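You operate a simulated robot arm through the tools that you are given. There is no shell and no other tool.

Carry out the task below with a simulated two-armed robot. There is one attempt and no reset: what you move stays moved.

JOB
Wipe the crumbs off the square batt, then wedge it level.
Fine: use the purple rag; slide the wedge till the level shows 0 mm; rag and level go back. What is to be rubbed or washed off counts as gone when no trace of it is left.

The check looks at the end state, three seconds after you hand in, the way a careful person would. Anything else that was tipped, shoved, dropped, spilled or broken makes it a failure.

ROBOT AND FRAMES
Two 7-joint arms with fingered hands on one trunk that stands fixed in place. Base frame: the origin is at the foot of the trunk, x ahead of it, y to its left, z up; the work surface is at about z = 0.72. Readings come in m, rad, newtons and seconds.
The left shoulder is at [0.121, 0.17, 1.109], the right one opposite. With the tool pointing down near the work surface each hand reaches from about 0.36 to 0.82 m from the base axis, measured 20 degrees to its own side. Payload 4 kg a hand.
The tool frame of a hand sits at the grasp point between the pads (the TCP): z along the fingers, y along the line on which they close. The tips reach 0.026 m beyond it. Largest opening 0.132 m; the body of the gripper starts 0.073 m behind the TCP. The gripper is a hand of 4 fingers: y runs from the thumb to the fingers, the wrist lies at [0, 0, -0.224] in the tool frame.
Orientation is told as [roll, pitch, yaw] about the base's x, y, z axes, in that order, counted from this pose: with the fingers straight down and closing along the base's y, the tool's x points along the base's -x, its y along +y and its z along -z.

CONTROLS
- The arms move only by the tool play_rows. It takes "left_commands", "right_commands" or both (then of equal length, played together; a hand with none holds still); each is a list of rows, each a list of 2 entries, a list of its own where there are three numbers: the turn, a rotation vector about the base's x, y, z in rad, then the shift along the base's x, y, z in m. In form: [[[ax, ay, az], [x, y, z]], ...]. A call has 1 to 20 rows; each row is the pose to reach, as a shift and turn from the pose commanded when the call began. Each row takes 0.2 s and may step no farther than 0.05 m and 0.15 rad from the row before; otherwise, the whole call is refused. A pose out of reach is approached as far as the arm can. The call stops where the force on the tool passes 40 N (or 10 N more than at its start, if that is more) or the arm is blocked; 0.2 s more then pass. In this call time passes only in rows, and 0.2 s behind the last. It gives the time, the measured TCP pose, the force on the tool (base axes), the opening and the grip force at its end, in the units of the frame above (readings bear some noise), with the torque about the TCP (base axes, N m) and any sound that the robot's microphone picked up.
- Cameras (640 x 400 px; columns grow to the right, rows downward): "scene" is now at [0.2225, -0.0148, 1.274]; the picture's right is [-0.18, -0.98, 0.00], its down [-0.66, 0.12, -0.74] and it looks along [0.73, -0.13, -0.67] (base axes); focal length 349 px, centre (320, 200). "left" rides on the left gripper at [-0.073, 0.006, -0.094] in its tool frame; the picture's right is [-0.08, -1.00, 0.00], its down [0.78, -0.06, -0.62] and it looks along [0.61, -0.05, 0.79] (tool axes); focal length 230 px, centre (320, 200). "right" rides on the right gripper at [0.073, 0.006, -0.094] in its tool frame; the picture's right is [-0.08, 1.00, 0.00], its down [-0.78, -0.06, -0.62] and it looks along [-0.61, -0.05, 0.79] (tool axes); focal length 230 px, centre (320, 200). There is no depth. A picture from a camera that has moved, and an enlarged one, comes with that camera's place and axes in the base frame and with its lens.
- grab_frame(camera): a new picture of that camera. No time passes.
- lift_body(by): slides the trunk up (or, below 0, down) by that many m; the arms and the scene camera ride with it, the base frame stays. It gives what a move gives, with no picture.
- finger_targets(finger1, finger2, finger3, thumb_bend, hand): sets how far each is bent, from 0 (flat) to 100 (curled in); at 30 the hand is open as for a grip, at 70 the pads meet at the TCP. One left out holds its place. A second passes; each finger stops where it meets its share of the squeeze, and holds until it gets a number again. It is the only way to open and close the hand. It gives what a move gives, with no picture; readings hold the bend of each and the force on the fingers (four entries, about 0 where the hand has none), thumb and palm.
- head_to(pan, tilt): turns the head with the scene camera to pan (to the left, within 1.396 rad either way) and tilt (down, from -0.506 to 1.204), counted from straight ahead of the robot. It gives what a move gives.
- enlarge(camera, box): a new picture of the part [left, top, right, bottom] of that camera's present view, enlarged. No time passes.
- close_job(): hands the job in; it is judged then, once.

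Places have to be worked out from the pictures, the camera data and where the tool is seen. Open the grippers and draw the arms clear of the work before you hand the job in, unless the task says otherwise.

The tools are called after ">>>" as name(argument=value, ...) on one line, values as JSON. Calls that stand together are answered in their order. play_rows: Moves the arms, as the interface text tells. Its arguments: {"type":"object","properties":{"left_commands":{"type":"array","items":{"type":"array"}},"right_commands":{"type":"array","items":{"type":"array"}}},"required":[]} The other tools are called the same way: lift_body (by) slides the trunk up or down; finger_targets (finger1, finger2, finger3, thumb_bend, hand) moves the fingers one by one; head_to (pan, tilt) turns the head that bears the scene camera; grab_frame (camera) takes a picture; enlarge (camera, box) takes an enlarged picture of a part of a camera's view; close_job () hands the job in.

At the start:

```text
clock: 0.0
left_position: [0.5991, 0.132, 1.0464]
left_orientation: [-0.001, -0.001, 0.001]
left_force: [0.1, -1.0, -0.2]
left_moment: [0.0, -0.05, -0.01]
left_finger_gap: 0.1314
left_grip_force: 0.1
left_shape: jaw
left_bend: [30.0, 30.0, 30.0, 30.0]
left_finger forces: [0.1, 0.0, 0.1, 0.1, 0.1, 0.0]
right_position: [0.5564, -0.3097, 1.0218]
right_orientation: [0.001, 0.0, 0.003]
right_force: [1.0, 0.0, 0.3]
right_moment: [-0.03, 0.0, 0.01]
right_finger_gap: 0.132
right_grip_force: 0.1
right_shape: jaw
right_bend: [30.0, 30.0, 30.0, 30.0]
right_finger forces: [0.1, 0.0, 0.1, 0.0, 0.0, 0.1]
trunk travel left (down, up): [-0.125, 0.226]
head pan, tilt: [-0.18, 0.735]
```

scene: 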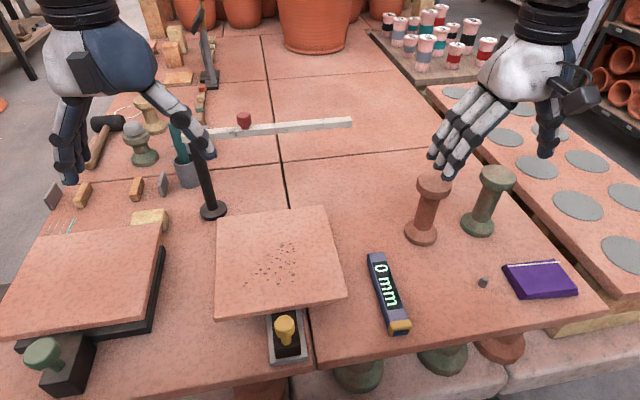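
right: 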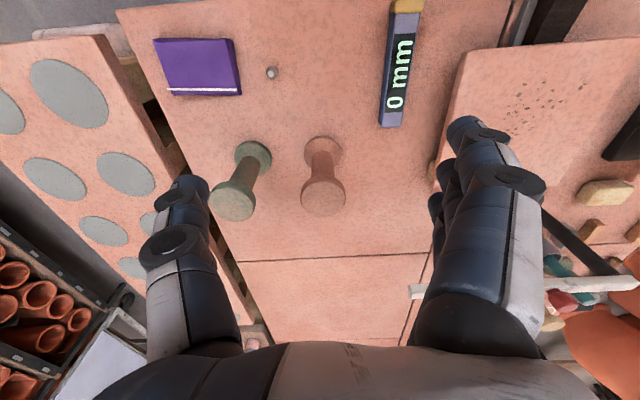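
left: 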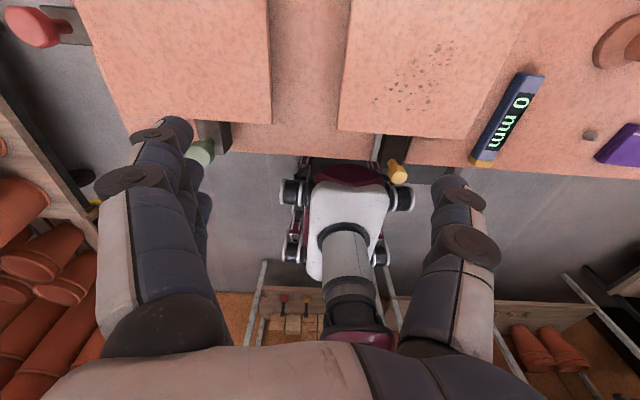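

I start with a closer look at the batt with crumbs, the wedge, the level and the rag before moving anything.

>>> enlarge(camera="scene", box=[200, 190, 420, 370])

>>> enlarge(camera="scene", box=[400, 160, 600, 340])

>>> enlarge(camera="scene", box=[0, 100, 240, 400])

```text
2.22 times, centred on (310, 280) of scene
camera zoom: at [0.2225, -0.0148, 1.274], right [-0.18, -0.98, 0.0], down [-0.66, 0.12, -0.74], along [0.73, -0.13, -0.67], focal length 776 px, centre (342, 22)
```

zoom: 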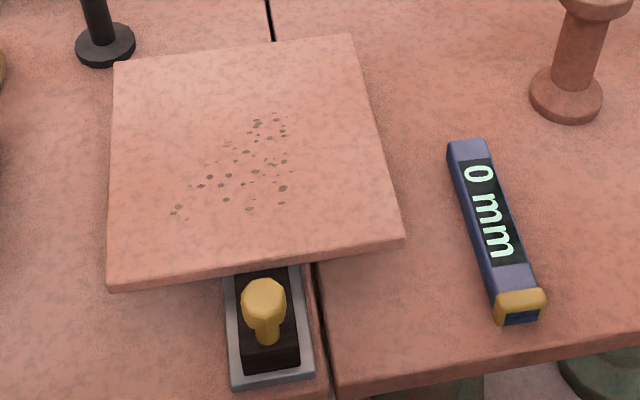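

```text
2.22 times, centred on (500, 250) of scene
camera zoom: at [0.2225, -0.0148, 1.274], right [-0.18, -0.98, 0.0], down [-0.66, 0.12, -0.74], along [0.73, -0.13, -0.67], focal length 776 px, centre (-80, 89)
```

zoom: 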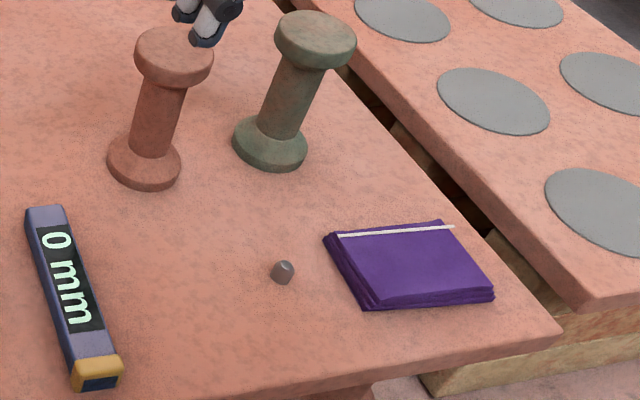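

```text
1.33 times, centred on (120, 250) of scene
camera zoom: at [0.2225, -0.0148, 1.274], right [-0.18, -0.98, 0.0], down [-0.66, 0.12, -0.74], along [0.73, -0.13, -0.67], focal length 466 px, centre (587, 133)
```

zoom: 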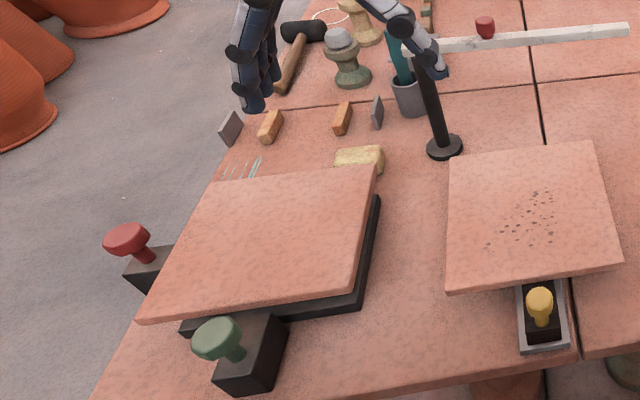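

The rag sits near (0.526, -0.479), about 0.10 (y) by 0.07 (x) m. The level is near (0.54, -0.19), the batt is centred near (0.64, -0.01), and the wedge knob is near (0.49, -0.01). I move the right hand high above the rag while turning it so it closes along x, to see whether the arm allows that yaw.

>>> play_rows(right_commands=[[[0, 0, -0.1428], [-0.003, -0.0154, -0.005]], [[0, 0, -0.2856], [-0.006, -0.0308, -0.01]], [[0, 0, -0.4284], [-0.008, -0.046, -0.015]], [[0, 0, -0.5712], [-0.011, -0.0616, -0.02]], [[0, 0, -0.714], [-0.014, -0.077, -0.025]], [[0, 0, -0.8568], [-0.017, -0.0924, -0.03]], [[0, 0, -0.9996], [-0.02, -0.108, -0.035]], [[0, 0, -1.1424], [-0.022, -0.123, -0.04]], [[0, 0, -1.2852], [-0.025, -0.1386, -0.045]], [[0, 0, -1.428], [-0.028, -0.154, -0.05]], [[0, 0, -1.5708], [-0.03, -0.169, -0.055]]])

```text
clock: 2.4
left_position: [0.5997, 0.1313, 1.0444]
left_orientation: [0.0, 0.0, 0.001]
left_force: [0.6, -0.2, 0.2]
left_moment: [-0.04, 0.01, -0.02]
left_finger_gap: 0.1317
left_grip_force: 0.1
left_shape: jaw
left_bend: [30.0, 30.0, 30.0, 30.0]
left_finger forces: [0.0, 0.0, 0.0, 0.1, 0.0, 0.0]
right_position: [0.5255, -0.4778, 0.9679]
right_orientation: [0.001, 0.0, -1.574]
right_force: [-0.4, 0.3, 0.1]
right_moment: [-0.01, 0.01, 0.01]
right_finger_gap: 0.132
right_grip_force: 0.0
right_shape: jaw
right_bend: [30.0, 30.0, 30.0, 30.0]
right_finger forces: [0.1, 0.0, 0.0, 0.0, 0.1, 0.0]
trunk travel left (down, up): [-0.125, 0.226]
head pan, tilt: [-0.18, 0.735]
```

The turn went through cleanly and the hand is above the rag at yaw -90°. I look from the right and scene cameras to line it up.

>>> grab_frame(camera="right")

>>> grab_frame(camera="scene")

```text
taken
camera right: at [0.5325, -0.4056, 1.0602], right [1.0, -0.08, 0.0], down [-0.06, -0.79, 0.62], along [-0.05, -0.61, -0.79], focal length 230 px, centre (320, 200)
```

right: 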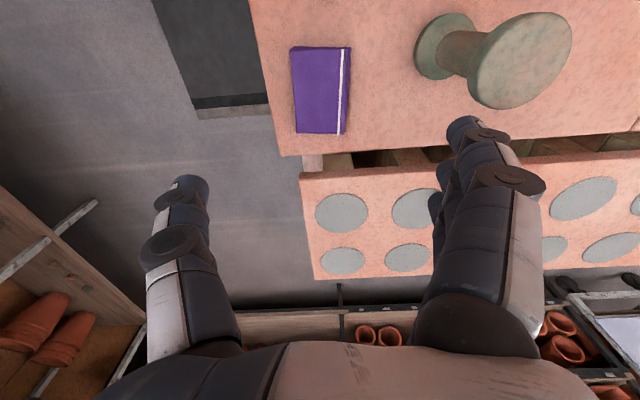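

```text
taken
camera scene: at [0.2226, -0.015, 1.274], right [-0.18, -0.98, 0.0], down [-0.66, 0.12, -0.74], along [0.73, -0.13, -0.67], focal length 349 px, centre (320, 200)
```

scene: 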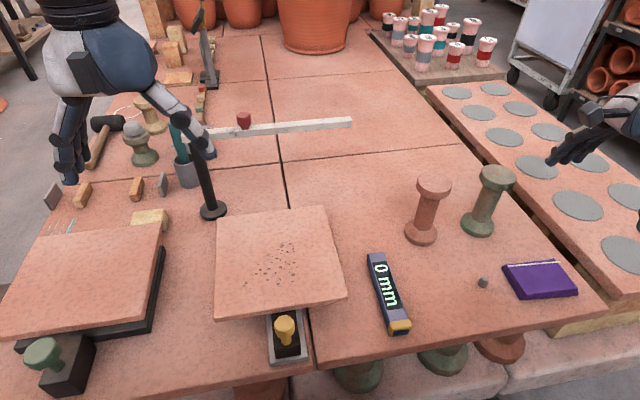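

From the right camera the rag centre works out at (0.527, -0.481), turned about -0.08 rad. I add that turn and come down to z = 0.80 to look again.

>>> play_rows(right_commands=[[[0, 0, -0.04], [0.001, -0.002, -0.04]], [[0, 0, -0.075], [0.001, -0.003, -0.08]], [[0, 0, -0.075], [0.001, -0.003, -0.12]], [[0, 0, -0.075], [0.001, -0.003, -0.155]], [[0, 0, -0.075], [0.001, -0.003, -0.175]]])

>>> grab_frame(camera="right")

>>> grab_frame(camera="scene")

```text
clock: 3.6
left_position: [0.599, 0.1322, 1.046]
left_orientation: [-0.001, 0.0, 0.001]
left_force: [0.0, 0.8, 0.2]
left_moment: [-0.01, -0.02, 0.0]
left_finger_gap: 0.1319
left_grip_force: 0.1
left_shape: jaw
left_bend: [30.0, 30.0, 30.0, 30.0]
left_finger forces: [0.1, 0.1, 0.1, 0.0, 0.0, 0.0]
right_position: [0.5264, -0.4835, 0.7924]
right_orientation: [0.0, -0.001, -1.646]
right_force: [0.1, 0.3, 0.5]
right_moment: [-0.03, 0.0, -0.01]
right_finger_gap: 0.1319
right_grip_force: 0.0
right_shape: jaw
right_bend: [30.0, 30.0, 30.0, 30.0]
right_finger forces: [0.0, 0.0, 0.1, 0.0, 0.0, 0.0]
trunk travel left (down, up): [-0.125, 0.226]
head pan, tilt: [-0.18, 0.735]
```

```text
taken
camera right: at [0.5386, -0.4116, 0.8855], right [0.99, -0.15, 0.0], down [-0.12, -0.78, 0.62], along [-0.09, -0.61, -0.79], focal length 230 px, centre (320, 200)
```

right: 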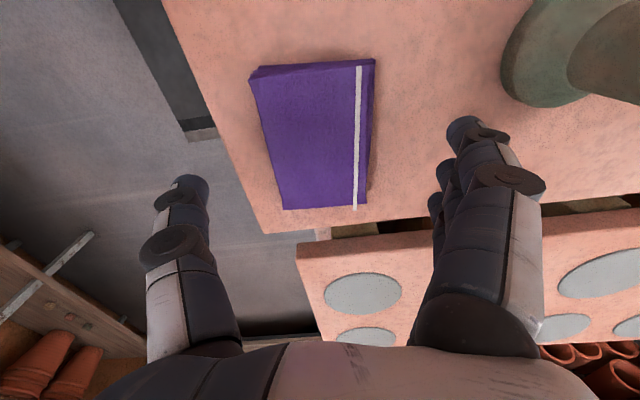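

```text
taken
camera scene: at [0.2227, -0.0148, 1.274], right [-0.18, -0.98, 0.0], down [-0.66, 0.12, -0.74], along [0.73, -0.13, -0.67], focal length 349 px, centre (320, 200)
```

scene: 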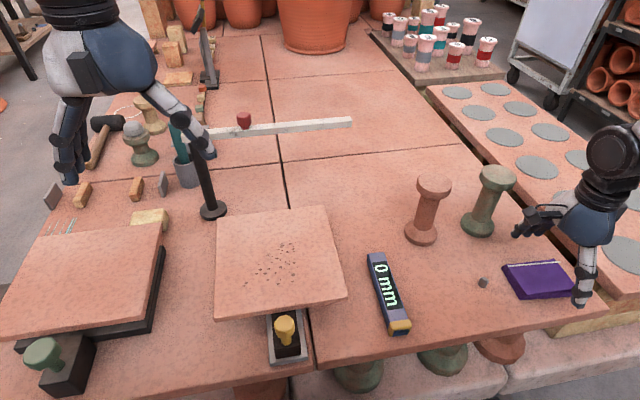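

The hand is centred over the rag, with a finger well clear on each side. I lower it until the tips are a few mm above the table, TCP about 0.751.

>>> play_rows(right_commands=[[[0, 0, 0], [0, 0, -0.02]], [[0, 0, 0], [0, 0, -0.035]], [[0, 0, 0], [0, 0, -0.041]]])

>>> grab_frame(camera="right")

>>> enlarge(camera="scene", box=[440, 140, 640, 340])

```text
clock: 4.4
left_position: [0.5982, 0.1319, 1.0463]
left_orientation: [0.001, 0.0, 0.0]
left_force: [0.0, 0.1, -0.3]
left_moment: [-0.01, -0.03, 0.0]
left_finger_gap: 0.1319
left_grip_force: 0.0
left_shape: jaw
left_bend: [30.0, 30.0, 30.0, 30.0]
left_finger forces: [0.1, 0.1, 0.0, 0.0, 0.0, 0.0]
right_position: [0.5262, -0.4814, 0.7519]
right_orientation: [0.0, -0.001, -1.644]
right_force: [0.4, -0.8, 0.0]
right_moment: [0.02, 0.01, -0.04]
right_finger_gap: 0.1318
right_grip_force: 0.1
right_shape: jaw
right_bend: [30.0, 30.0, 30.0, 30.0]
right_finger forces: [0.0, 0.0, 0.0, 0.0, 0.0, 0.1]
trunk travel left (down, up): [-0.125, 0.226]
head pan, tilt: [-0.18, 0.735]
```

```text
taken
camera right: at [0.5375, -0.4102, 0.8447], right [0.99, -0.15, 0.0], down [-0.12, -0.78, 0.62], along [-0.09, -0.61, -0.79], focal length 230 px, centre (320, 200)
```

right: 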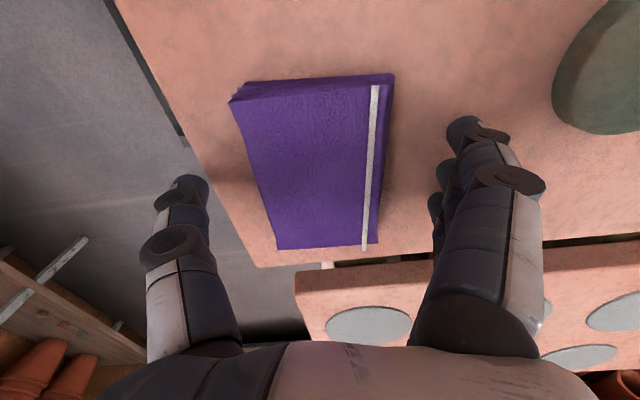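

```text
2.00 times, centred on (540, 240) of scene
camera zoom: at [0.2227, -0.0149, 1.274], right [-0.18, -0.98, 0.0], down [-0.66, 0.12, -0.74], along [0.73, -0.13, -0.67], focal length 699 px, centre (-120, 120)
```

zoom: 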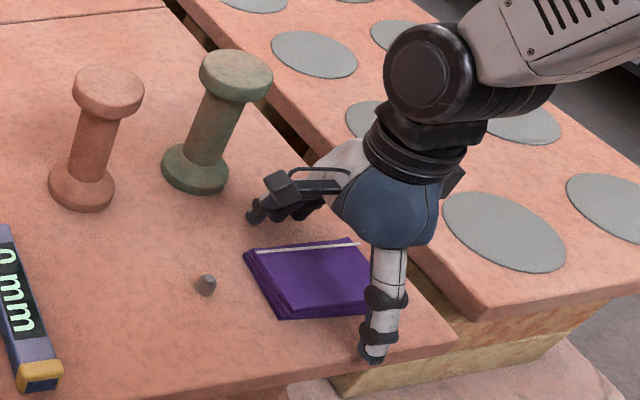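

The tips bracket the rag in x. I close all fingers evenly toward 56, where they should meet its sides at about 0.07 m.

>>> finger_targets(hand="right", finger1=56, finger2=56, finger3=56, thumb_bend=56)

>>> grab_frame(camera="right")

>>> enlarge(camera="scene", box=[440, 140, 640, 340])

```text
clock: 5.4
left_position: [0.5983, 0.1331, 1.0462]
left_orientation: [-0.001, 0.0, -0.001]
left_force: [-0.2, 0.3, 0.2]
left_moment: [0.01, 0.03, 0.0]
left_finger_gap: 0.1318
left_grip_force: 0.0
left_shape: jaw
left_bend: [30.0, 30.0, 30.0, 30.0]
left_finger forces: [0.0, 0.0, 0.0, 0.0, 0.1, 0.1]
right_position: [0.5264, -0.4816, 0.7535]
right_orientation: [0.004, -0.001, -1.644]
right_force: [2.4, 0.1, 7.3]
right_moment: [-0.03, -0.43, 0.01]
right_finger_gap: 0.0759
right_grip_force: 16.0
right_shape: fingers
right_bend: [50.0, 50.0, 50.0, 51.0]
right_finger forces: [6.8, 6.6, 6.5, 0.1, 11.7, 0.1]
trunk travel left (down, up): [-0.125, 0.226]
head pan, tilt: [-0.18, 0.735]
```

```text
taken
camera right: at [0.5377, -0.4098, 0.8459], right [0.99, -0.15, 0.0], down [-0.12, -0.78, 0.62], along [-0.09, -0.61, -0.79], focal length 230 px, centre (320, 200)
```

right: 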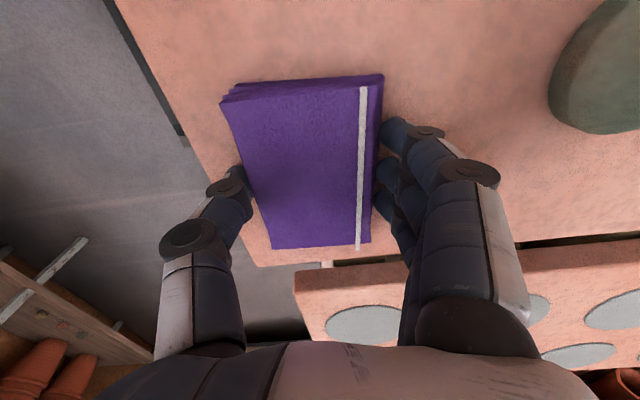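

```text
2.00 times, centred on (540, 240) of scene
camera zoom: at [0.222, -0.0143, 1.2742], right [-0.18, -0.98, 0.0], down [-0.66, 0.12, -0.74], along [0.73, -0.13, -0.67], focal length 699 px, centre (-120, 120)
```

zoom: 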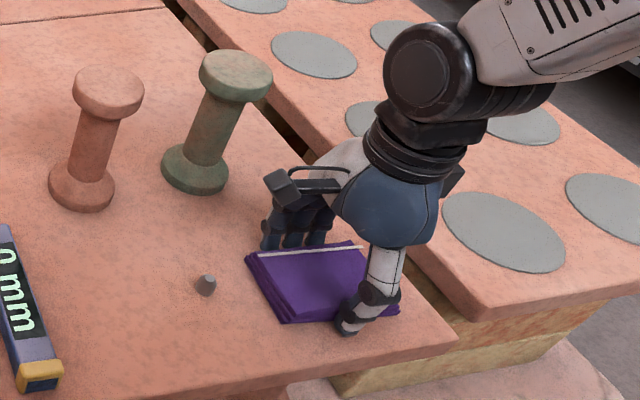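

The fingers hold the rag at 16 N, but 7 N of upward force suggests the curled tips are touching the table. I loosen the grip slightly, rise a few mm so the cloth stands proud below the tips, and regrip.

>>> finger_targets(hand="right", finger1=45, finger2=45, finger3=45, thumb_bend=46)

>>> play_rows(right_commands=[[[0, 0, 0], [0, 0, 0.004]], [[0, 0, 0], [-0.002, 0, 0.008]]])

>>> finger_targets(hand="right", finger1=56, finger2=56, finger3=56, thumb_bend=56)

>>> grab_frame(camera="right")

```text
clock: 6.4
left_position: [0.5984, 0.1331, 1.0464]
left_orientation: [0.0, 0.0, 0.0]
left_force: [0.2, -0.5, 0.0]
left_moment: [0.0, 0.04, 0.01]
left_finger_gap: 0.1319
left_grip_force: 0.0
left_shape: jaw
left_bend: [30.0, 30.0, 30.0, 30.0]
left_finger forces: [0.0, 0.0, 0.0, 0.1, 0.0, 0.0]
right_position: [0.5258, -0.4819, 0.7514]
right_orientation: [0.002, -0.001, -1.643]
right_force: [-2.5, -0.1, 6.5]
right_moment: [0.11, 0.06, 0.02]
right_finger_gap: 0.0842
right_grip_force: 4.2
right_shape: fingers
right_bend: [46.0, 45.0, 45.0, 46.0]
right_finger forces: [3.3, 0.5, 0.2, 0.0, 3.8, 0.1]
trunk travel left (down, up): [-0.125, 0.226]
head pan, tilt: [-0.18, 0.735]
```

```text
clock: 7.0
left_position: [0.5985, 0.1325, 1.0467]
left_orientation: [-0.001, 0.0, 0.0]
left_force: [-0.5, -0.1, 0.5]
left_moment: [0.01, -0.01, -0.01]
left_finger_gap: 0.1317
left_grip_force: 0.0
left_shape: jaw
left_bend: [30.0, 30.0, 30.0, 30.0]
left_finger forces: [0.0, 0.0, 0.0, 0.0, 0.1, 0.0]
right_position: [0.5244, -0.4811, 0.7582]
right_orientation: [0.001, -0.002, -1.644]
right_force: [0.5, -0.2, -0.7]
right_moment: [-0.04, 0.06, -0.01]
right_finger_gap: 0.0853
right_grip_force: 0.1
right_shape: fingers
right_bend: [45.0, 45.0, 45.0, 46.0]
right_finger forces: [0.0, 0.0, 0.0, 0.0, 0.0, 0.0]
trunk travel left (down, up): [-0.125, 0.226]
head pan, tilt: [-0.18, 0.735]
```

```text
clock: 8.0
left_position: [0.5986, 0.1322, 1.0462]
left_orientation: [0.001, 0.002, 0.0]
left_force: [0.0, 0.1, -0.8]
left_moment: [-0.01, 0.0, 0.02]
left_finger_gap: 0.1319
left_grip_force: 0.0
left_shape: jaw
left_bend: [30.0, 30.0, 30.0, 30.0]
left_finger forces: [0.1, 0.0, 0.0, 0.0, 0.0, 0.0]
right_position: [0.5259, -0.4814, 0.7584]
right_orientation: [0.0, -0.002, -1.645]
right_force: [-0.7, -0.4, 0.3]
right_moment: [0.01, -0.01, 0.03]
right_finger_gap: 0.076
right_grip_force: 12.4
right_shape: fingers
right_bend: [50.0, 50.0, 50.0, 51.0]
right_finger forces: [4.1, 4.1, 4.1, 0.0, 12.3, 0.0]
trunk travel left (down, up): [-0.125, 0.226]
head pan, tilt: [-0.18, 0.735]
```

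```text
taken
camera right: at [0.537, -0.4095, 0.8519], right [0.99, -0.15, 0.0], down [-0.12, -0.78, 0.62], along [-0.09, -0.61, -0.79], focal length 230 px, centre (320, 200)
```

right: 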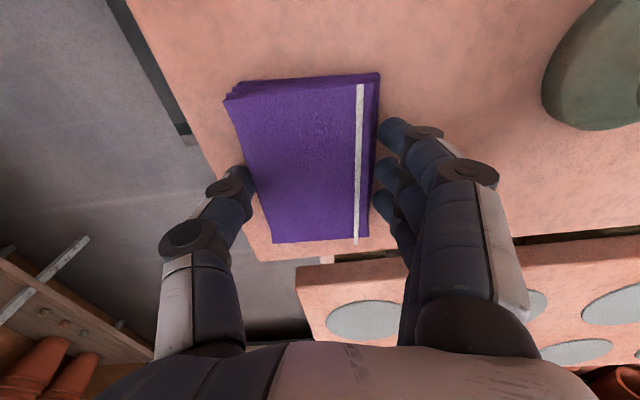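

The grip is clean at 12 N with no table load. I lift the rag slowly to z about 0.86 and check that it comes along.

>>> play_rows(right_commands=[[[0, 0, 0], [0, 0, 0.01]], [[0, 0, 0], [0, 0, 0.03]], [[0, 0, 0], [0, 0, 0.06]], [[0, 0, 0], [0, 0, 0.1]]])

>>> grab_frame(camera="right")

>>> grab_frame(camera="scene")

```text
clock: 9.0
left_position: [0.5988, 0.1319, 1.0466]
left_orientation: [-0.001, -0.003, 0.0]
left_force: [-0.2, 0.1, -0.2]
left_moment: [-0.02, 0.02, -0.01]
left_finger_gap: 0.1317
left_grip_force: 0.0
left_shape: jaw
left_bend: [30.0, 30.0, 30.0, 30.0]
left_finger forces: [0.1, 0.0, 0.1, 0.1, 0.1, 0.0]
right_position: [0.5268, -0.4799, 0.8587]
right_orientation: [0.0, 0.0, -1.647]
right_force: [-1.2, 0.3, -0.8]
right_moment: [-0.02, 0.0, 0.0]
right_finger_gap: 0.076
right_grip_force: 12.4
right_shape: fingers
right_bend: [50.0, 50.0, 50.0, 51.0]
right_finger forces: [4.1, 4.1, 4.1, 0.1, 12.2, 0.0]
trunk travel left (down, up): [-0.125, 0.226]
head pan, tilt: [-0.18, 0.735]
```

```text
taken
camera right: at [0.5378, -0.4089, 0.9523], right [0.99, -0.15, 0.0], down [-0.12, -0.78, 0.62], along [-0.09, -0.61, -0.79], focal length 230 px, centre (320, 200)
```

right: 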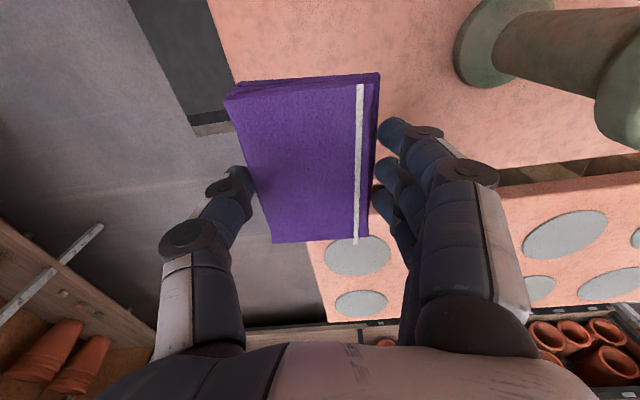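

```text
taken
camera scene: at [0.2216, -0.0143, 1.2744], right [-0.18, -0.98, 0.0], down [-0.66, 0.12, -0.74], along [0.73, -0.13, -0.67], focal length 349 px, centre (320, 200)
```

scene: 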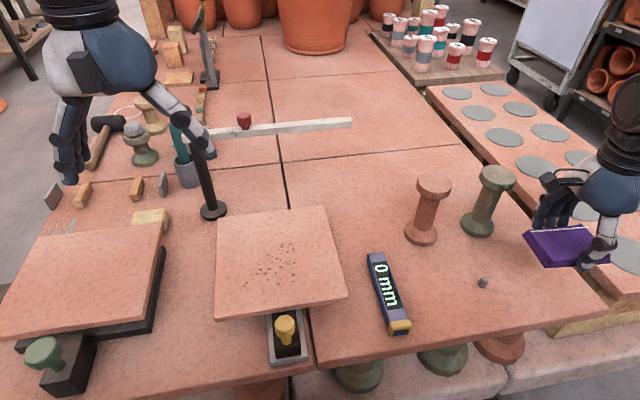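

The rag is held firmly. I bring it at safe height (about 0.92) over the batt, straightening its yaw to -1.571, and move the left hand out to the side so the two hands stay apart.

>>> play_rows(right_commands=[[[0, 0, 0], [0, 0, 0.03]], [[0, 0, 0], [0, 0, 0.062]], [[0, 0, 0.007], [0.008, 0.0436, 0.062]], [[0, 0, 0.014], [0.017, 0.0873, 0.062]], [[0, 0, 0.021], [0.025, 0.131, 0.062]], [[0, 0, 0.028], [0.034, 0.1745, 0.062]], [[0, 0, 0.035], [0.042, 0.218, 0.062]], [[0, 0, 0.042], [0.051, 0.262, 0.062]], [[0, 0, 0.049], [0.059, 0.3055, 0.062]], [[0, 0, 0.056], [0.068, 0.349, 0.062]], [[0, 0, 0.063], [0.076, 0.393, 0.062]], [[0, 0, 0.07], [0.085, 0.436, 0.062]], [[0, 0, 0.075], [0.093, 0.48, 0.062]]], left_commands=[[[0, 0, 0], [-0.008, 0.015, 0.004]], [[0, 0, 0], [-0.016, 0.03, 0.008]], [[0, 0, 0], [-0.024, 0.045, 0.012]], [[0, 0, 0], [-0.032, 0.06, 0.016]], [[0, 0, 0], [-0.04, 0.075, 0.02]], [[0, 0, 0], [-0.048, 0.09, 0.024]], [[0, 0, 0], [-0.056, 0.105, 0.028]], [[0, 0, 0], [-0.064, 0.12, 0.032]], [[0, 0, 0], [-0.072, 0.135, 0.036]], [[0, 0, 0], [-0.08, 0.15, 0.04]], [[0, 0, 0], [-0.088, 0.165, 0.044]], [[0, 0, 0], [-0.096, 0.18, 0.048]], [[0, 0, 0], [-0.1, 0.19, 0.05]]])

>>> grab_frame(camera="right")

>>> grab_frame(camera="scene")

```text
clock: 11.8
left_position: [0.4991, 0.323, 1.0955]
left_orientation: [0.002, -0.001, -0.001]
left_force: [0.5, 0.3, 0.8]
left_moment: [-0.02, 0.0, 0.01]
left_finger_gap: 0.1318
left_grip_force: 0.0
left_shape: jaw
left_bend: [30.0, 30.0, 30.0, 30.0]
left_finger forces: [0.1, 0.1, 0.0, 0.0, 0.0, 0.0]
right_position: [0.6342, -0.0144, 0.937]
right_orientation: [0.011, 0.043, -1.608]
right_force: [-0.1, 0.0, -1.3]
right_moment: [-0.01, 0.04, 0.0]
right_finger_gap: 0.0758
right_grip_force: 11.9
right_shape: fingers
right_bend: [50.0, 50.0, 50.0, 51.0]
right_finger forces: [3.9, 4.1, 3.9, 0.1, 11.9, 0.1]
trunk travel left (down, up): [-0.125, 0.226]
head pan, tilt: [-0.18, 0.735]
```

```text
taken
camera right: at [0.6419, 0.054, 1.0327], right [0.99, -0.12, 0.01], down [-0.1, -0.81, 0.58], along [-0.06, -0.58, -0.81], focal length 230 px, centre (320, 200)
```

right: 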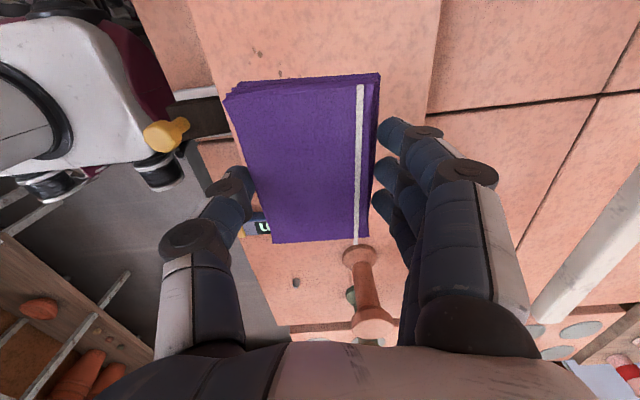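

```text
taken
camera scene: at [0.2228, -0.0151, 1.274], right [-0.18, -0.98, 0.0], down [-0.66, 0.12, -0.74], along [0.73, -0.13, -0.67], focal length 349 px, centre (320, 200)
```

scene: 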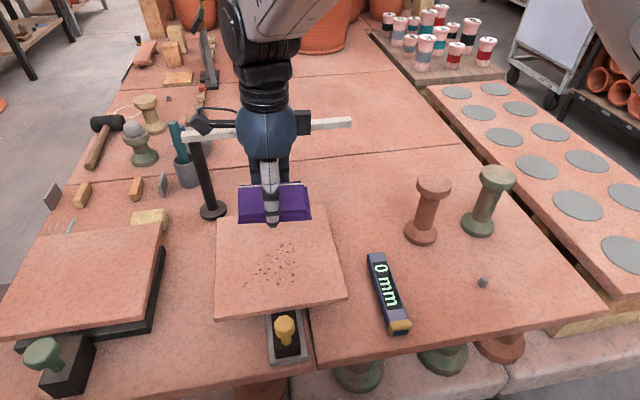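

The measured pose is a little off the command (roll and pitch 0.04, z 15 mm high), so the arm is either still settling or near a joint limit. I wait a few rows to find out.

>>> play_rows(right_commands=[[[0, 0, 0], [0, 0, 0]], [[0, 0, 0], [0, 0, 0]], [[0, 0, 0], [0, 0, 0]]])

```text
clock: 12.6
left_position: [0.4992, 0.3239, 1.0947]
left_orientation: [0.002, 0.0, 0.001]
left_force: [-0.2, 0.2, -0.4]
left_moment: [0.03, 0.01, 0.0]
left_finger_gap: 0.1317
left_grip_force: 0.0
left_shape: jaw
left_bend: [30.0, 30.0, 30.0, 30.0]
left_finger forces: [0.0, 0.0, 0.1, 0.0, 0.0, 0.1]
right_position: [0.6317, -0.0163, 0.9317]
right_orientation: [0.003, 0.038, -1.612]
right_force: [-0.4, -0.7, -0.8]
right_moment: [0.01, 0.01, 0.01]
right_finger_gap: 0.0754
right_grip_force: 12.0
right_shape: fingers
right_bend: [50.0, 50.0, 50.0, 51.0]
right_finger forces: [4.0, 4.0, 3.9, 0.0, 11.8, 0.0]
trunk travel left (down, up): [-0.125, 0.226]
head pan, tilt: [-0.18, 0.735]
```

It stays about 10 mm and 0.04 rad off, so this yaw is near a joint limit here. Wiping doesn't need that yaw, so I turn the hand back by 0.5 rad and see whether the tracking recovers.

>>> play_rows(right_commands=[[[0, 0, 0.125], [0, 0, 0]], [[0, 0, 0.25], [0, 0, 0]], [[0, 0, 0.375], [0, 0, 0]], [[0, 0, 0.5], [0, 0, 0]], [[0, 0, 0.5], [0, 0, 0]]])

>>> grab_frame(camera="right")

>>> grab_frame(camera="scene")

```text
clock: 13.8
left_position: [0.5007, 0.3232, 1.094]
left_orientation: [-0.001, 0.0, 0.0]
left_force: [-0.6, 0.3, 0.1]
left_moment: [0.01, 0.01, -0.02]
left_finger_gap: 0.1317
left_grip_force: 0.1
left_shape: jaw
left_bend: [30.0, 30.0, 30.0, 30.0]
left_finger forces: [0.0, 0.1, 0.0, 0.1, 0.0, 0.0]
right_position: [0.6219, 0.0, 0.9204]
right_orientation: [0.0, -0.002, -1.066]
right_force: [-0.3, 0.6, -0.1]
right_moment: [-0.01, -0.01, 0.0]
right_finger_gap: 0.0756
right_grip_force: 11.5
right_shape: fingers
right_bend: [50.0, 50.0, 50.0, 51.0]
right_finger forces: [4.0, 3.9, 3.9, 0.1, 11.9, 0.0]
trunk travel left (down, up): [-0.125, 0.226]
head pan, tilt: [-0.18, 0.735]
```

```text
taken
camera right: at [0.5901, 0.0652, 1.014], right [0.91, 0.41, 0.0], down [0.33, -0.72, 0.62], along [0.26, -0.56, -0.79], focal length 230 px, centre (320, 200)
```

right: 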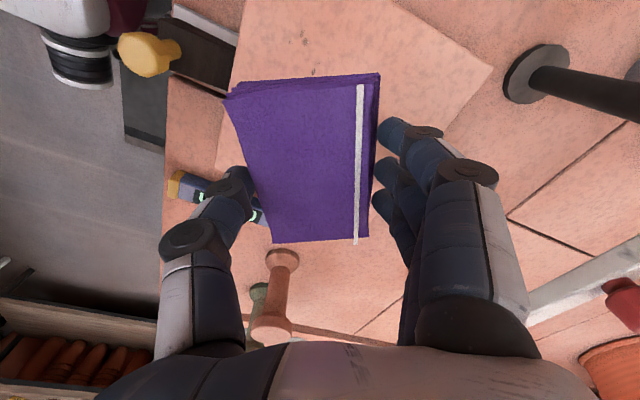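

```text
taken
camera scene: at [0.2226, -0.0148, 1.274], right [-0.18, -0.98, 0.0], down [-0.66, 0.12, -0.74], along [0.73, -0.13, -0.67], focal length 349 px, centre (320, 200)
```

scene: 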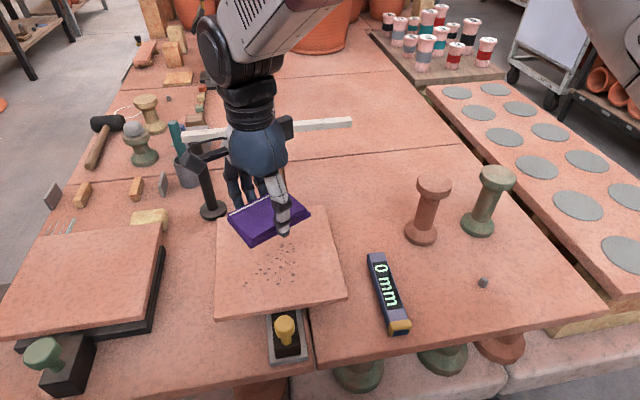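

Tracking is good again at (0.622, 0.000, 0.920) with yaw -1.07. The rag's underside hangs about 38 mm below the TCP, so I descend to TCP z about 0.83 and then approach the batt in small steps, watching the force.

>>> play_rows(right_commands=[[[0, 0, 0], [0, 0, -0.035]], [[0, 0, 0], [0, 0, -0.065]], [[0, 0, 0], [0, 0, -0.085]], [[0, 0, 0], [0, 0, -0.095]]])

>>> enlarge(camera="scene", box=[190, 160, 390, 340])

```text
clock: 14.8
left_position: [0.5, 0.3226, 1.0937]
left_orientation: [0.0, 0.001, 0.0]
left_force: [-0.3, -0.8, 0.1]
left_moment: [-0.03, 0.0, 0.02]
left_finger_gap: 0.1318
left_grip_force: 0.0
left_shape: jaw
left_bend: [30.0, 30.0, 30.0, 30.0]
left_finger forces: [0.0, 0.0, 0.0, 0.0, 0.1, 0.0]
right_position: [0.6264, -0.0085, 0.8328]
right_orientation: [0.017, 0.01, -1.092]
right_force: [1.0, 0.7, -0.9]
right_moment: [-0.04, -0.01, 0.02]
right_finger_gap: 0.0756
right_grip_force: 12.3
right_shape: fingers
right_bend: [50.0, 50.0, 50.0, 51.0]
right_finger forces: [4.0, 4.0, 3.9, 0.0, 11.9, 0.0]
trunk travel left (down, up): [-0.125, 0.226]
head pan, tilt: [-0.18, 0.735]
```

```text
2.22 times, centred on (290, 250) of scene
camera zoom: at [0.2226, -0.0148, 1.274], right [-0.18, -0.98, 0.0], down [-0.66, 0.12, -0.74], along [0.73, -0.13, -0.67], focal length 776 px, centre (387, 89)
```

zoom: 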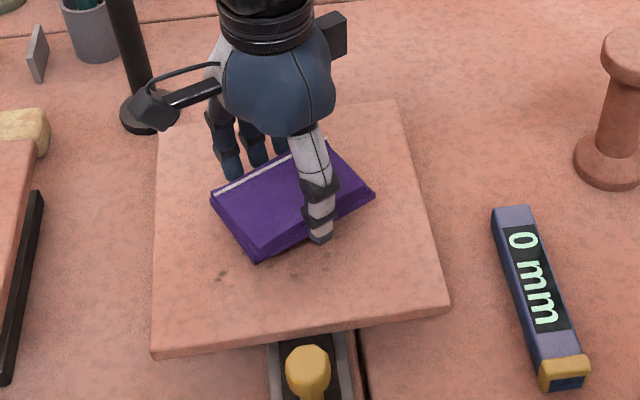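

It drifts a little again at the lower height, so I add another 0.35 rad of turn back toward the natural yaw while holding height.

>>> play_rows(right_commands=[[[0, 0, 0.12], [0, 0, 0]], [[0, 0, 0.24], [0, 0, 0]], [[0, 0, 0.35], [0, 0, 0]], [[0, 0, 0.35], [0, 0, -0.005]]])

>>> enlarge(camera="scene", box=[190, 160, 390, 340])

```text
clock: 15.8
left_position: [0.4997, 0.3233, 1.0936]
left_orientation: [0.001, 0.001, 0.001]
left_force: [0.5, -0.2, -0.3]
left_moment: [-0.01, 0.01, 0.01]
left_finger_gap: 0.1321
left_grip_force: 0.0
left_shape: jaw
left_bend: [30.0, 30.0, 30.0, 30.0]
left_finger forces: [0.0, 0.0, 0.1, 0.0, 0.0, 0.1]
right_position: [0.6193, -0.0012, 0.8199]
right_orientation: [-0.003, 0.001, -0.718]
right_force: [-0.4, -0.3, -0.7]
right_moment: [0.01, -0.02, -0.02]
right_finger_gap: 0.0757
right_grip_force: 11.9
right_shape: fingers
right_bend: [50.0, 50.0, 50.0, 51.0]
right_finger forces: [4.0, 3.9, 3.8, 0.0, 11.8, 0.0]
trunk travel left (down, up): [-0.125, 0.226]
head pan, tilt: [-0.18, 0.735]
```

```text
2.22 times, centred on (290, 250) of scene
camera zoom: at [0.2226, -0.0149, 1.274], right [-0.18, -0.98, 0.0], down [-0.66, 0.12, -0.74], along [0.73, -0.13, -0.67], focal length 776 px, centre (387, 89)
```

zoom: 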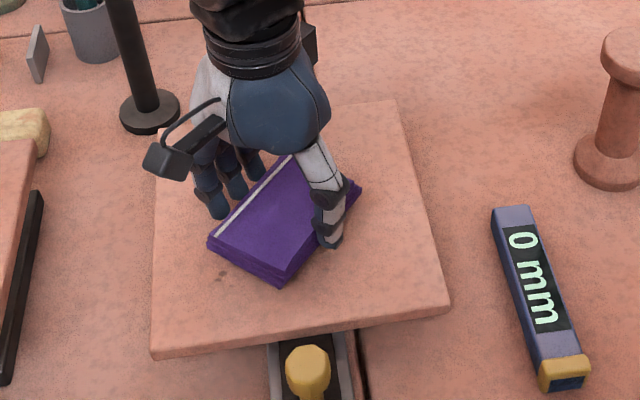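

Tracking is accurate now. I step down toward the batt, about 6 mm first.

>>> play_rows(right_commands=[[[0, 0, 0], [0, 0, -0.003]], [[0, 0, 0], [0, 0, -0.006]]])

```text
clock: 16.4
left_position: [0.4991, 0.3233, 1.0946]
left_orientation: [-0.002, 0.0, -0.002]
left_force: [-0.5, -0.6, 0.2]
left_moment: [0.01, -0.03, -0.02]
left_finger_gap: 0.1318
left_grip_force: 0.1
left_shape: jaw
left_bend: [30.0, 30.0, 30.0, 30.0]
left_finger forces: [0.0, 0.0, 0.0, 0.0, 0.0, 0.0]
right_position: [0.6171, -0.0013, 0.8153]
right_orientation: [0.001, 0.0, -0.721]
right_force: [0.0, 0.6, -0.7]
right_moment: [0.0, -0.01, 0.0]
right_finger_gap: 0.0753
right_grip_force: 12.1
right_shape: fingers
right_bend: [50.0, 50.0, 50.0, 51.0]
right_finger forces: [4.1, 3.9, 3.9, 0.1, 11.7, 0.0]
trunk travel left (down, up): [-0.125, 0.226]
head pan, tilt: [-0.18, 0.735]
```

No contact yet at TCP z 0.815. I go down another 5 mm.

>>> play_rows(right_commands=[[[0, 0, 0], [0, 0, -0.003]], [[0, 0, 0], [0, 0, -0.005]]])

```text
clock: 17.0
left_position: [0.4986, 0.3222, 1.0958]
left_orientation: [0.003, -0.001, -0.001]
left_force: [0.6, 0.8, 0.0]
left_moment: [0.02, 0.0, 0.02]
left_finger_gap: 0.1318
left_grip_force: 0.0
left_shape: jaw
left_bend: [30.0, 30.0, 30.0, 30.0]
left_finger forces: [0.1, 0.1, 0.1, 0.1, 0.0, 0.0]
right_position: [0.6194, -0.0008, 0.8113]
right_orientation: [0.006, -0.001, -0.724]
right_force: [0.1, 1.3, 4.1]
right_moment: [0.07, -0.19, 0.01]
right_finger_gap: 0.0752
right_grip_force: 12.2
right_shape: fingers
right_bend: [50.0, 51.0, 51.0, 51.0]
right_finger forces: [3.8, 4.1, 4.7, 0.0, 12.3, 0.1]
trunk travel left (down, up): [-0.125, 0.226]
head pan, tilt: [-0.18, 0.735]
```

Contact: 4 N upward at TCP z 0.811, so the batt top is near z 0.773 here. I make a first gentle stroke toward the near side to feel the tilt and see how the crumbs respond.

>>> play_rows(right_commands=[[[0, 0, 0], [-0.01, 0, 0]], [[0, 0, 0], [-0.02, 0, 0]], [[0, 0, 0], [-0.03, 0, 0]]])

>>> enlarge(camera="scene", box=[190, 160, 390, 340])

```text
clock: 17.8
left_position: [0.4993, 0.3228, 1.0934]
left_orientation: [0.002, -0.001, 0.0]
left_force: [-0.8, 0.0, 0.7]
left_moment: [-0.02, 0.01, -0.01]
left_finger_gap: 0.1317
left_grip_force: 0.1
left_shape: jaw
left_bend: [30.0, 30.0, 30.0, 30.0]
left_finger forces: [0.0, 0.1, 0.0, 0.1, 0.0, 0.1]
right_position: [0.5904, -0.0045, 0.8091]
right_orientation: [0.003, 0.006, -0.729]
right_force: [2.7, -0.8, 4.7]
right_moment: [0.06, -0.18, -0.03]
right_finger_gap: 0.0756
right_grip_force: 13.2
right_shape: fingers
right_bend: [50.0, 51.0, 51.0, 52.0]
right_finger forces: [4.5, 4.6, 4.6, 0.0, 12.3, 0.1]
trunk travel left (down, up): [-0.125, 0.226]
head pan, tilt: [-0.18, 0.735]
```

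```text
2.22 times, centred on (290, 250) of scene
camera zoom: at [0.2225, -0.0149, 1.2739], right [-0.18, -0.98, 0.0], down [-0.66, 0.12, -0.74], along [0.73, -0.13, -0.67], focal length 776 px, centre (387, 89)
```

zoom: 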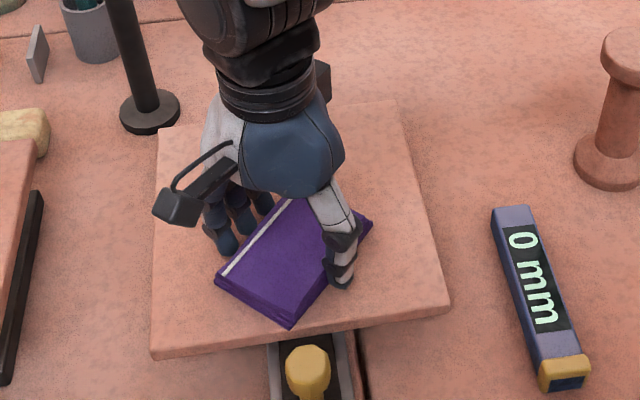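

The rag slides with about 2.7 N of drag and 4.7 N of pressure, and the batt stays put. I sweep the other way toward the far side and look at what is left.

>>> play_rows(right_commands=[[[0, 0, 0], [0.015, 0, 0]], [[0, 0, 0], [0.03, 0, 0]], [[0, 0, 0], [0.045, 0, 0]], [[0, 0, 0], [0.06, 0, 0]], [[0, 0, 0], [0.075, 0, 0]]])

>>> enlarge(camera="scene", box=[190, 160, 390, 340])

```text
clock: 19.0
left_position: [0.498, 0.3224, 1.095]
left_orientation: [0.0, -0.003, 0.0]
left_force: [0.2, -1.2, 0.2]
left_moment: [0.01, -0.01, 0.0]
left_finger_gap: 0.1316
left_grip_force: 0.0
left_shape: jaw
left_bend: [30.0, 30.0, 30.0, 30.0]
left_finger forces: [0.0, 0.0, 0.0, 0.1, 0.0, 0.0]
right_position: [0.6639, -0.0007, 0.8111]
right_orientation: [0.004, 0.001, -0.722]
right_force: [-1.9, -0.6, 4.0]
right_moment: [0.07, -0.07, 0.0]
right_finger_gap: 0.0757
right_grip_force: 13.0
right_shape: fingers
right_bend: [51.0, 51.0, 51.0, 51.0]
right_finger forces: [4.0, 3.9, 4.0, 0.0, 13.3, 0.1]
trunk travel left (down, up): [-0.125, 0.226]
head pan, tilt: [-0.18, 0.735]
```

```text
2.22 times, centred on (290, 250) of scene
camera zoom: at [0.2214, -0.0149, 1.2744], right [-0.18, -0.98, 0.0], down [-0.66, 0.12, -0.74], along [0.73, -0.13, -0.67], focal length 776 px, centre (387, 89)
```

zoom: 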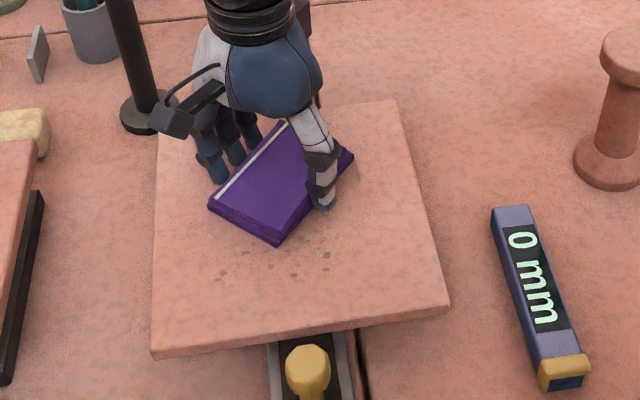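

The crumbs fade with each pass, so rubbing works. I run a back-and-forth pattern over the whole crumb area with about 1 mm more press.

>>> play_rows(right_commands=[[[0, 0, 0], [0, 0.02, -0.001]], [[0, 0, 0], [-0.025, 0.025, -0.001]], [[0, 0, 0], [-0.05, 0.025, -0.001]], [[0, 0, 0], [-0.075, 0.025, -0.001]], [[0, 0, 0], [-0.09, 0.025, -0.001]], [[0, 0, 0], [-0.09, 0.005, -0.001]], [[0, 0, 0], [-0.065, 0, -0.001]], [[0, 0, 0], [-0.04, 0, -0.001]], [[0, 0, 0], [-0.015, 0, -0.001]], [[0, 0, 0], [0.01, 0, -0.001]], [[0, 0, 0], [0.01, -0.02, -0.001]], [[0, 0, 0], [-0.015, -0.025, -0.001]], [[0, 0, 0], [-0.04, -0.025, -0.001]], [[0, 0, 0], [-0.065, -0.025, -0.001]], [[0, 0, 0], [-0.09, -0.025, -0.001]], [[0, 0, 0], [-0.065, -0.025, -0.001]], [[0, 0, 0], [-0.04, -0.025, -0.001]], [[0, 0, 0], [-0.015, -0.025, -0.001]], [[0, 0, 0], [0.01, -0.025, -0.001]], [[0, 0, 0], [0.01, 0, -0.001]]])

>>> enlarge(camera="scene", box=[190, 160, 390, 340])

```text
clock: 23.2
left_position: [0.4997, 0.3239, 1.0949]
left_orientation: [-0.002, 0.001, 0.001]
left_force: [-0.9, 0.3, -0.2]
left_moment: [0.01, 0.0, -0.05]
left_finger_gap: 0.1321
left_grip_force: 0.0
left_shape: jaw
left_bend: [30.0, 30.0, 30.0, 30.0]
left_finger forces: [0.1, 0.0, 0.1, 0.0, 0.0, 0.0]
right_position: [0.6727, -0.0024, 0.8123]
right_orientation: [0.004, 0.0, -0.726]
right_force: [0.1, 0.4, -0.8]
right_moment: [0.02, 0.0, 0.01]
right_finger_gap: 0.0757
right_grip_force: 13.4
right_shape: fingers
right_bend: [51.0, 51.0, 51.0, 51.0]
right_finger forces: [4.2, 4.2, 4.4, 0.0, 12.9, 0.0]
trunk travel left (down, up): [-0.125, 0.226]
head pan, tilt: [-0.18, 0.735]
```

```text
2.22 times, centred on (290, 250) of scene
camera zoom: at [0.2225, -0.0148, 1.2741], right [-0.18, -0.98, 0.0], down [-0.66, 0.12, -0.74], along [0.73, -0.13, -0.67], focal length 776 px, centre (387, 89)
```

zoom: 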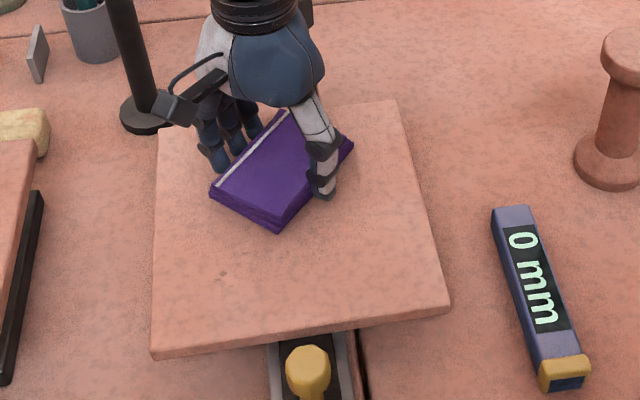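

Almost everything is gone; one faint crumb remains near (0.586, 0.049), and the press has dropped to zero here. I move over to that spot with 2 mm more press and read the force.

>>> play_rows(right_commands=[[[0, 0, 0], [-0.02, 0.01, -0.001]], [[0, 0, 0], [-0.045, 0.025, -0.002]], [[0, 0, 0], [-0.07, 0.04, -0.002]]])

```text
clock: 24.2
left_position: [0.4991, 0.3235, 1.0939]
left_orientation: [0.002, 0.0, 0.0]
left_force: [0.0, 0.2, -0.5]
left_moment: [-0.01, 0.02, -0.01]
left_finger_gap: 0.132
left_grip_force: 0.2
left_shape: jaw
left_bend: [30.0, 30.0, 30.0, 30.0]
left_finger forces: [0.0, 0.1, 0.1, 0.1, 0.0, 0.0]
right_position: [0.6227, 0.007, 0.8141]
right_orientation: [0.022, 0.035, -0.805]
right_force: [0.2, 0.2, -1.1]
right_moment: [0.0, -0.01, 0.01]
right_finger_gap: 0.0757
right_grip_force: 13.1
right_shape: fingers
right_bend: [51.0, 51.0, 51.0, 51.0]
right_finger forces: [4.3, 4.2, 4.3, 0.0, 13.0, 0.0]
trunk travel left (down, up): [-0.125, 0.226]
head pan, tilt: [-0.18, 0.735]
stopped in row 3 (right hand): the arm was blocked; the commanded pose is now the measured one
```

The arm hit a joint limit at y > 0 with this yaw (it blocked and tilted slightly). I lift a little, level the tilt, and turn the hand further to yaw about -0.3, which should open up reach to the left.

>>> play_rows(right_commands=[[[-0.01, -0.003, 0.03], [0, 0, 0.01]], [[-0.02, -0.008, 0.15], [0, 0, 0.02]], [[-0.03, -0.012, 0.28], [0, 0, 0.02]], [[-0.035, -0.015, 0.4], [0, 0, 0.02]], [[-0.037, -0.018, 0.5], [0, 0, 0.02]], [[-0.037, -0.018, 0.5], [0, 0, 0.02]]])

>>> grab_frame(camera="right")

>>> enlarge(camera="scene", box=[190, 160, 390, 340])

```text
clock: 25.6
left_position: [0.4991, 0.3234, 1.0944]
left_orientation: [0.0, 0.0, 0.0]
left_force: [0.4, 0.6, -0.7]
left_moment: [0.04, 0.02, -0.02]
left_finger_gap: 0.1321
left_grip_force: 0.0
left_shape: jaw
left_bend: [30.0, 30.0, 30.0, 30.0]
left_finger forces: [0.1, 0.0, 0.0, 0.1, 0.0, 0.0]
right_position: [0.62, 0.0127, 0.8323]
right_orientation: [-0.005, 0.0, -0.296]
right_force: [1.2, 0.0, -1.0]
right_moment: [0.03, 0.02, -0.01]
right_finger_gap: 0.0756
right_grip_force: 12.8
right_shape: fingers
right_bend: [51.0, 51.0, 51.0, 51.0]
right_finger forces: [4.3, 4.2, 4.4, 0.0, 12.9, 0.0]
trunk travel left (down, up): [-0.125, 0.226]
head pan, tilt: [-0.18, 0.735]
```

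```text
taken
camera right: at [0.5521, 0.0384, 0.9254], right [0.36, 0.93, 0.0], down [0.73, -0.28, 0.62], along [0.57, -0.23, -0.79], focal length 230 px, centre (320, 200)
```

right: 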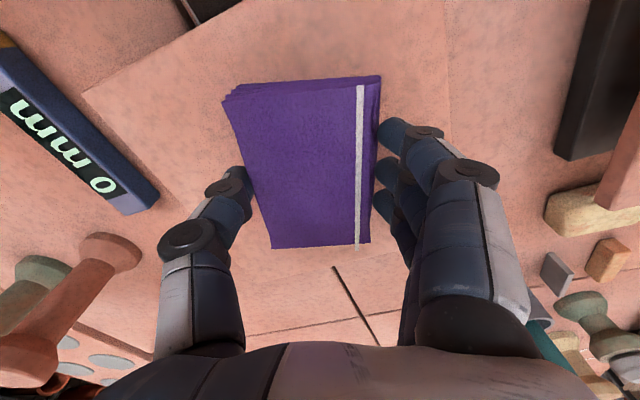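

```text
2.22 times, centred on (290, 250) of scene
camera zoom: at [0.2225, -0.0148, 1.274], right [-0.18, -0.98, 0.0], down [-0.66, 0.12, -0.74], along [0.73, -0.13, -0.67], focal length 776 px, centre (387, 89)
```

zoom: 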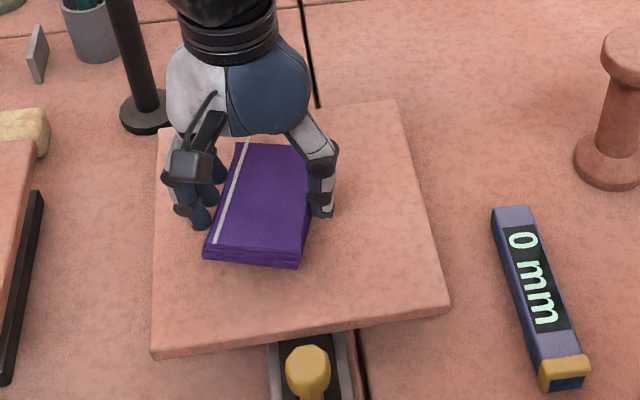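

The tilt is corrected and the arm tracks well at yaw -0.30. I shift over the left part of the crumb patch and come down to just above contact.

>>> play_rows(right_commands=[[[0, 0, 0], [-0.005, 0.015, -0.01]], [[0, 0, 0], [-0.01, 0.028, -0.02]], [[0, 0, 0], [-0.01, 0.028, -0.023]]])

```text
clock: 26.4
left_position: [0.5004, 0.3234, 1.0953]
left_orientation: [0.0, 0.0, -0.001]
left_force: [0.3, 0.1, 0.4]
left_moment: [0.01, -0.02, -0.04]
left_finger_gap: 0.1319
left_grip_force: 0.0
left_shape: jaw
left_bend: [30.0, 30.0, 30.0, 30.0]
left_finger forces: [0.0, 0.0, 0.0, 0.0, 0.0, 0.1]
right_position: [0.6203, 0.0292, 0.8187]
right_orientation: [0.019, -0.005, -0.328]
right_force: [0.0, 0.1, -0.7]
right_moment: [-0.01, -0.01, 0.0]
right_finger_gap: 0.0756
right_grip_force: 12.8
right_shape: fingers
right_bend: [51.0, 51.0, 51.0, 51.0]
right_finger forces: [4.3, 4.1, 4.3, 0.0, 12.9, 0.1]
trunk travel left (down, up): [-0.125, 0.226]
head pan, tilt: [-0.18, 0.735]
```

It again saturates slightly short of y = 0.04, so more yaw toward zero should help. I turn by another 0.45 rad, staying a few mm above the batt.

>>> play_rows(right_commands=[[[0, 0, 0.12], [0, 0, 0.004]], [[0, 0, 0.24], [0, 0, 0.004]], [[0, 0, 0.36], [0, 0, 0.004]], [[0, 0, 0.45], [0, 0, 0.004]], [[0, 0, 0.45], [0, 0, 0.004]]])

```text
clock: 27.6
left_position: [0.5002, 0.3229, 1.0949]
left_orientation: [0.0, 0.001, 0.0]
left_force: [0.4, 0.6, 0.1]
left_moment: [0.0, 0.0, 0.0]
left_finger_gap: 0.1319
left_grip_force: 0.2
left_shape: jaw
left_bend: [30.0, 30.0, 30.0, 30.0]
left_finger forces: [0.0, 0.1, 0.0, 0.0, 0.0, 0.1]
right_position: [0.6102, 0.0399, 0.8133]
right_orientation: [-0.005, -0.001, 0.156]
right_force: [0.8, -0.2, -0.2]
right_moment: [-0.01, -0.03, 0.02]
right_finger_gap: 0.0758
right_grip_force: 12.5
right_shape: fingers
right_bend: [51.0, 51.0, 51.0, 51.0]
right_finger forces: [4.3, 4.2, 4.5, 0.0, 13.0, 0.0]
trunk travel left (down, up): [-0.125, 0.226]
head pan, tilt: [-0.18, 0.735]
```

Tracking is exact now at (0.610, 0.040) with yaw 0.16. I ease down 4 mm to make contact.

>>> play_rows(right_commands=[[[0, 0, 0], [0, 0, -0.002]], [[0, 0, 0], [0, 0, -0.004]]])

```text
clock: 28.2
left_position: [0.5003, 0.3225, 1.0937]
left_orientation: [-0.001, -0.001, 0.0]
left_force: [-0.8, -0.8, 0.5]
left_moment: [0.02, -0.01, 0.0]
left_finger_gap: 0.1321
left_grip_force: 0.1
left_shape: jaw
left_bend: [30.0, 30.0, 30.0, 30.0]
left_finger forces: [0.0, 0.1, 0.0, 0.1, 0.1, 0.0]
right_position: [0.6115, 0.0411, 0.8108]
right_orientation: [-0.003, -0.002, 0.153]
right_force: [-0.6, 0.6, -0.8]
right_moment: [0.0, 0.03, -0.02]
right_finger_gap: 0.0759
right_grip_force: 13.1
right_shape: fingers
right_bend: [51.0, 51.0, 51.0, 51.0]
right_finger forces: [4.3, 4.2, 4.4, 0.0, 12.8, 0.0]
trunk travel left (down, up): [-0.125, 0.226]
head pan, tilt: [-0.18, 0.735]
```

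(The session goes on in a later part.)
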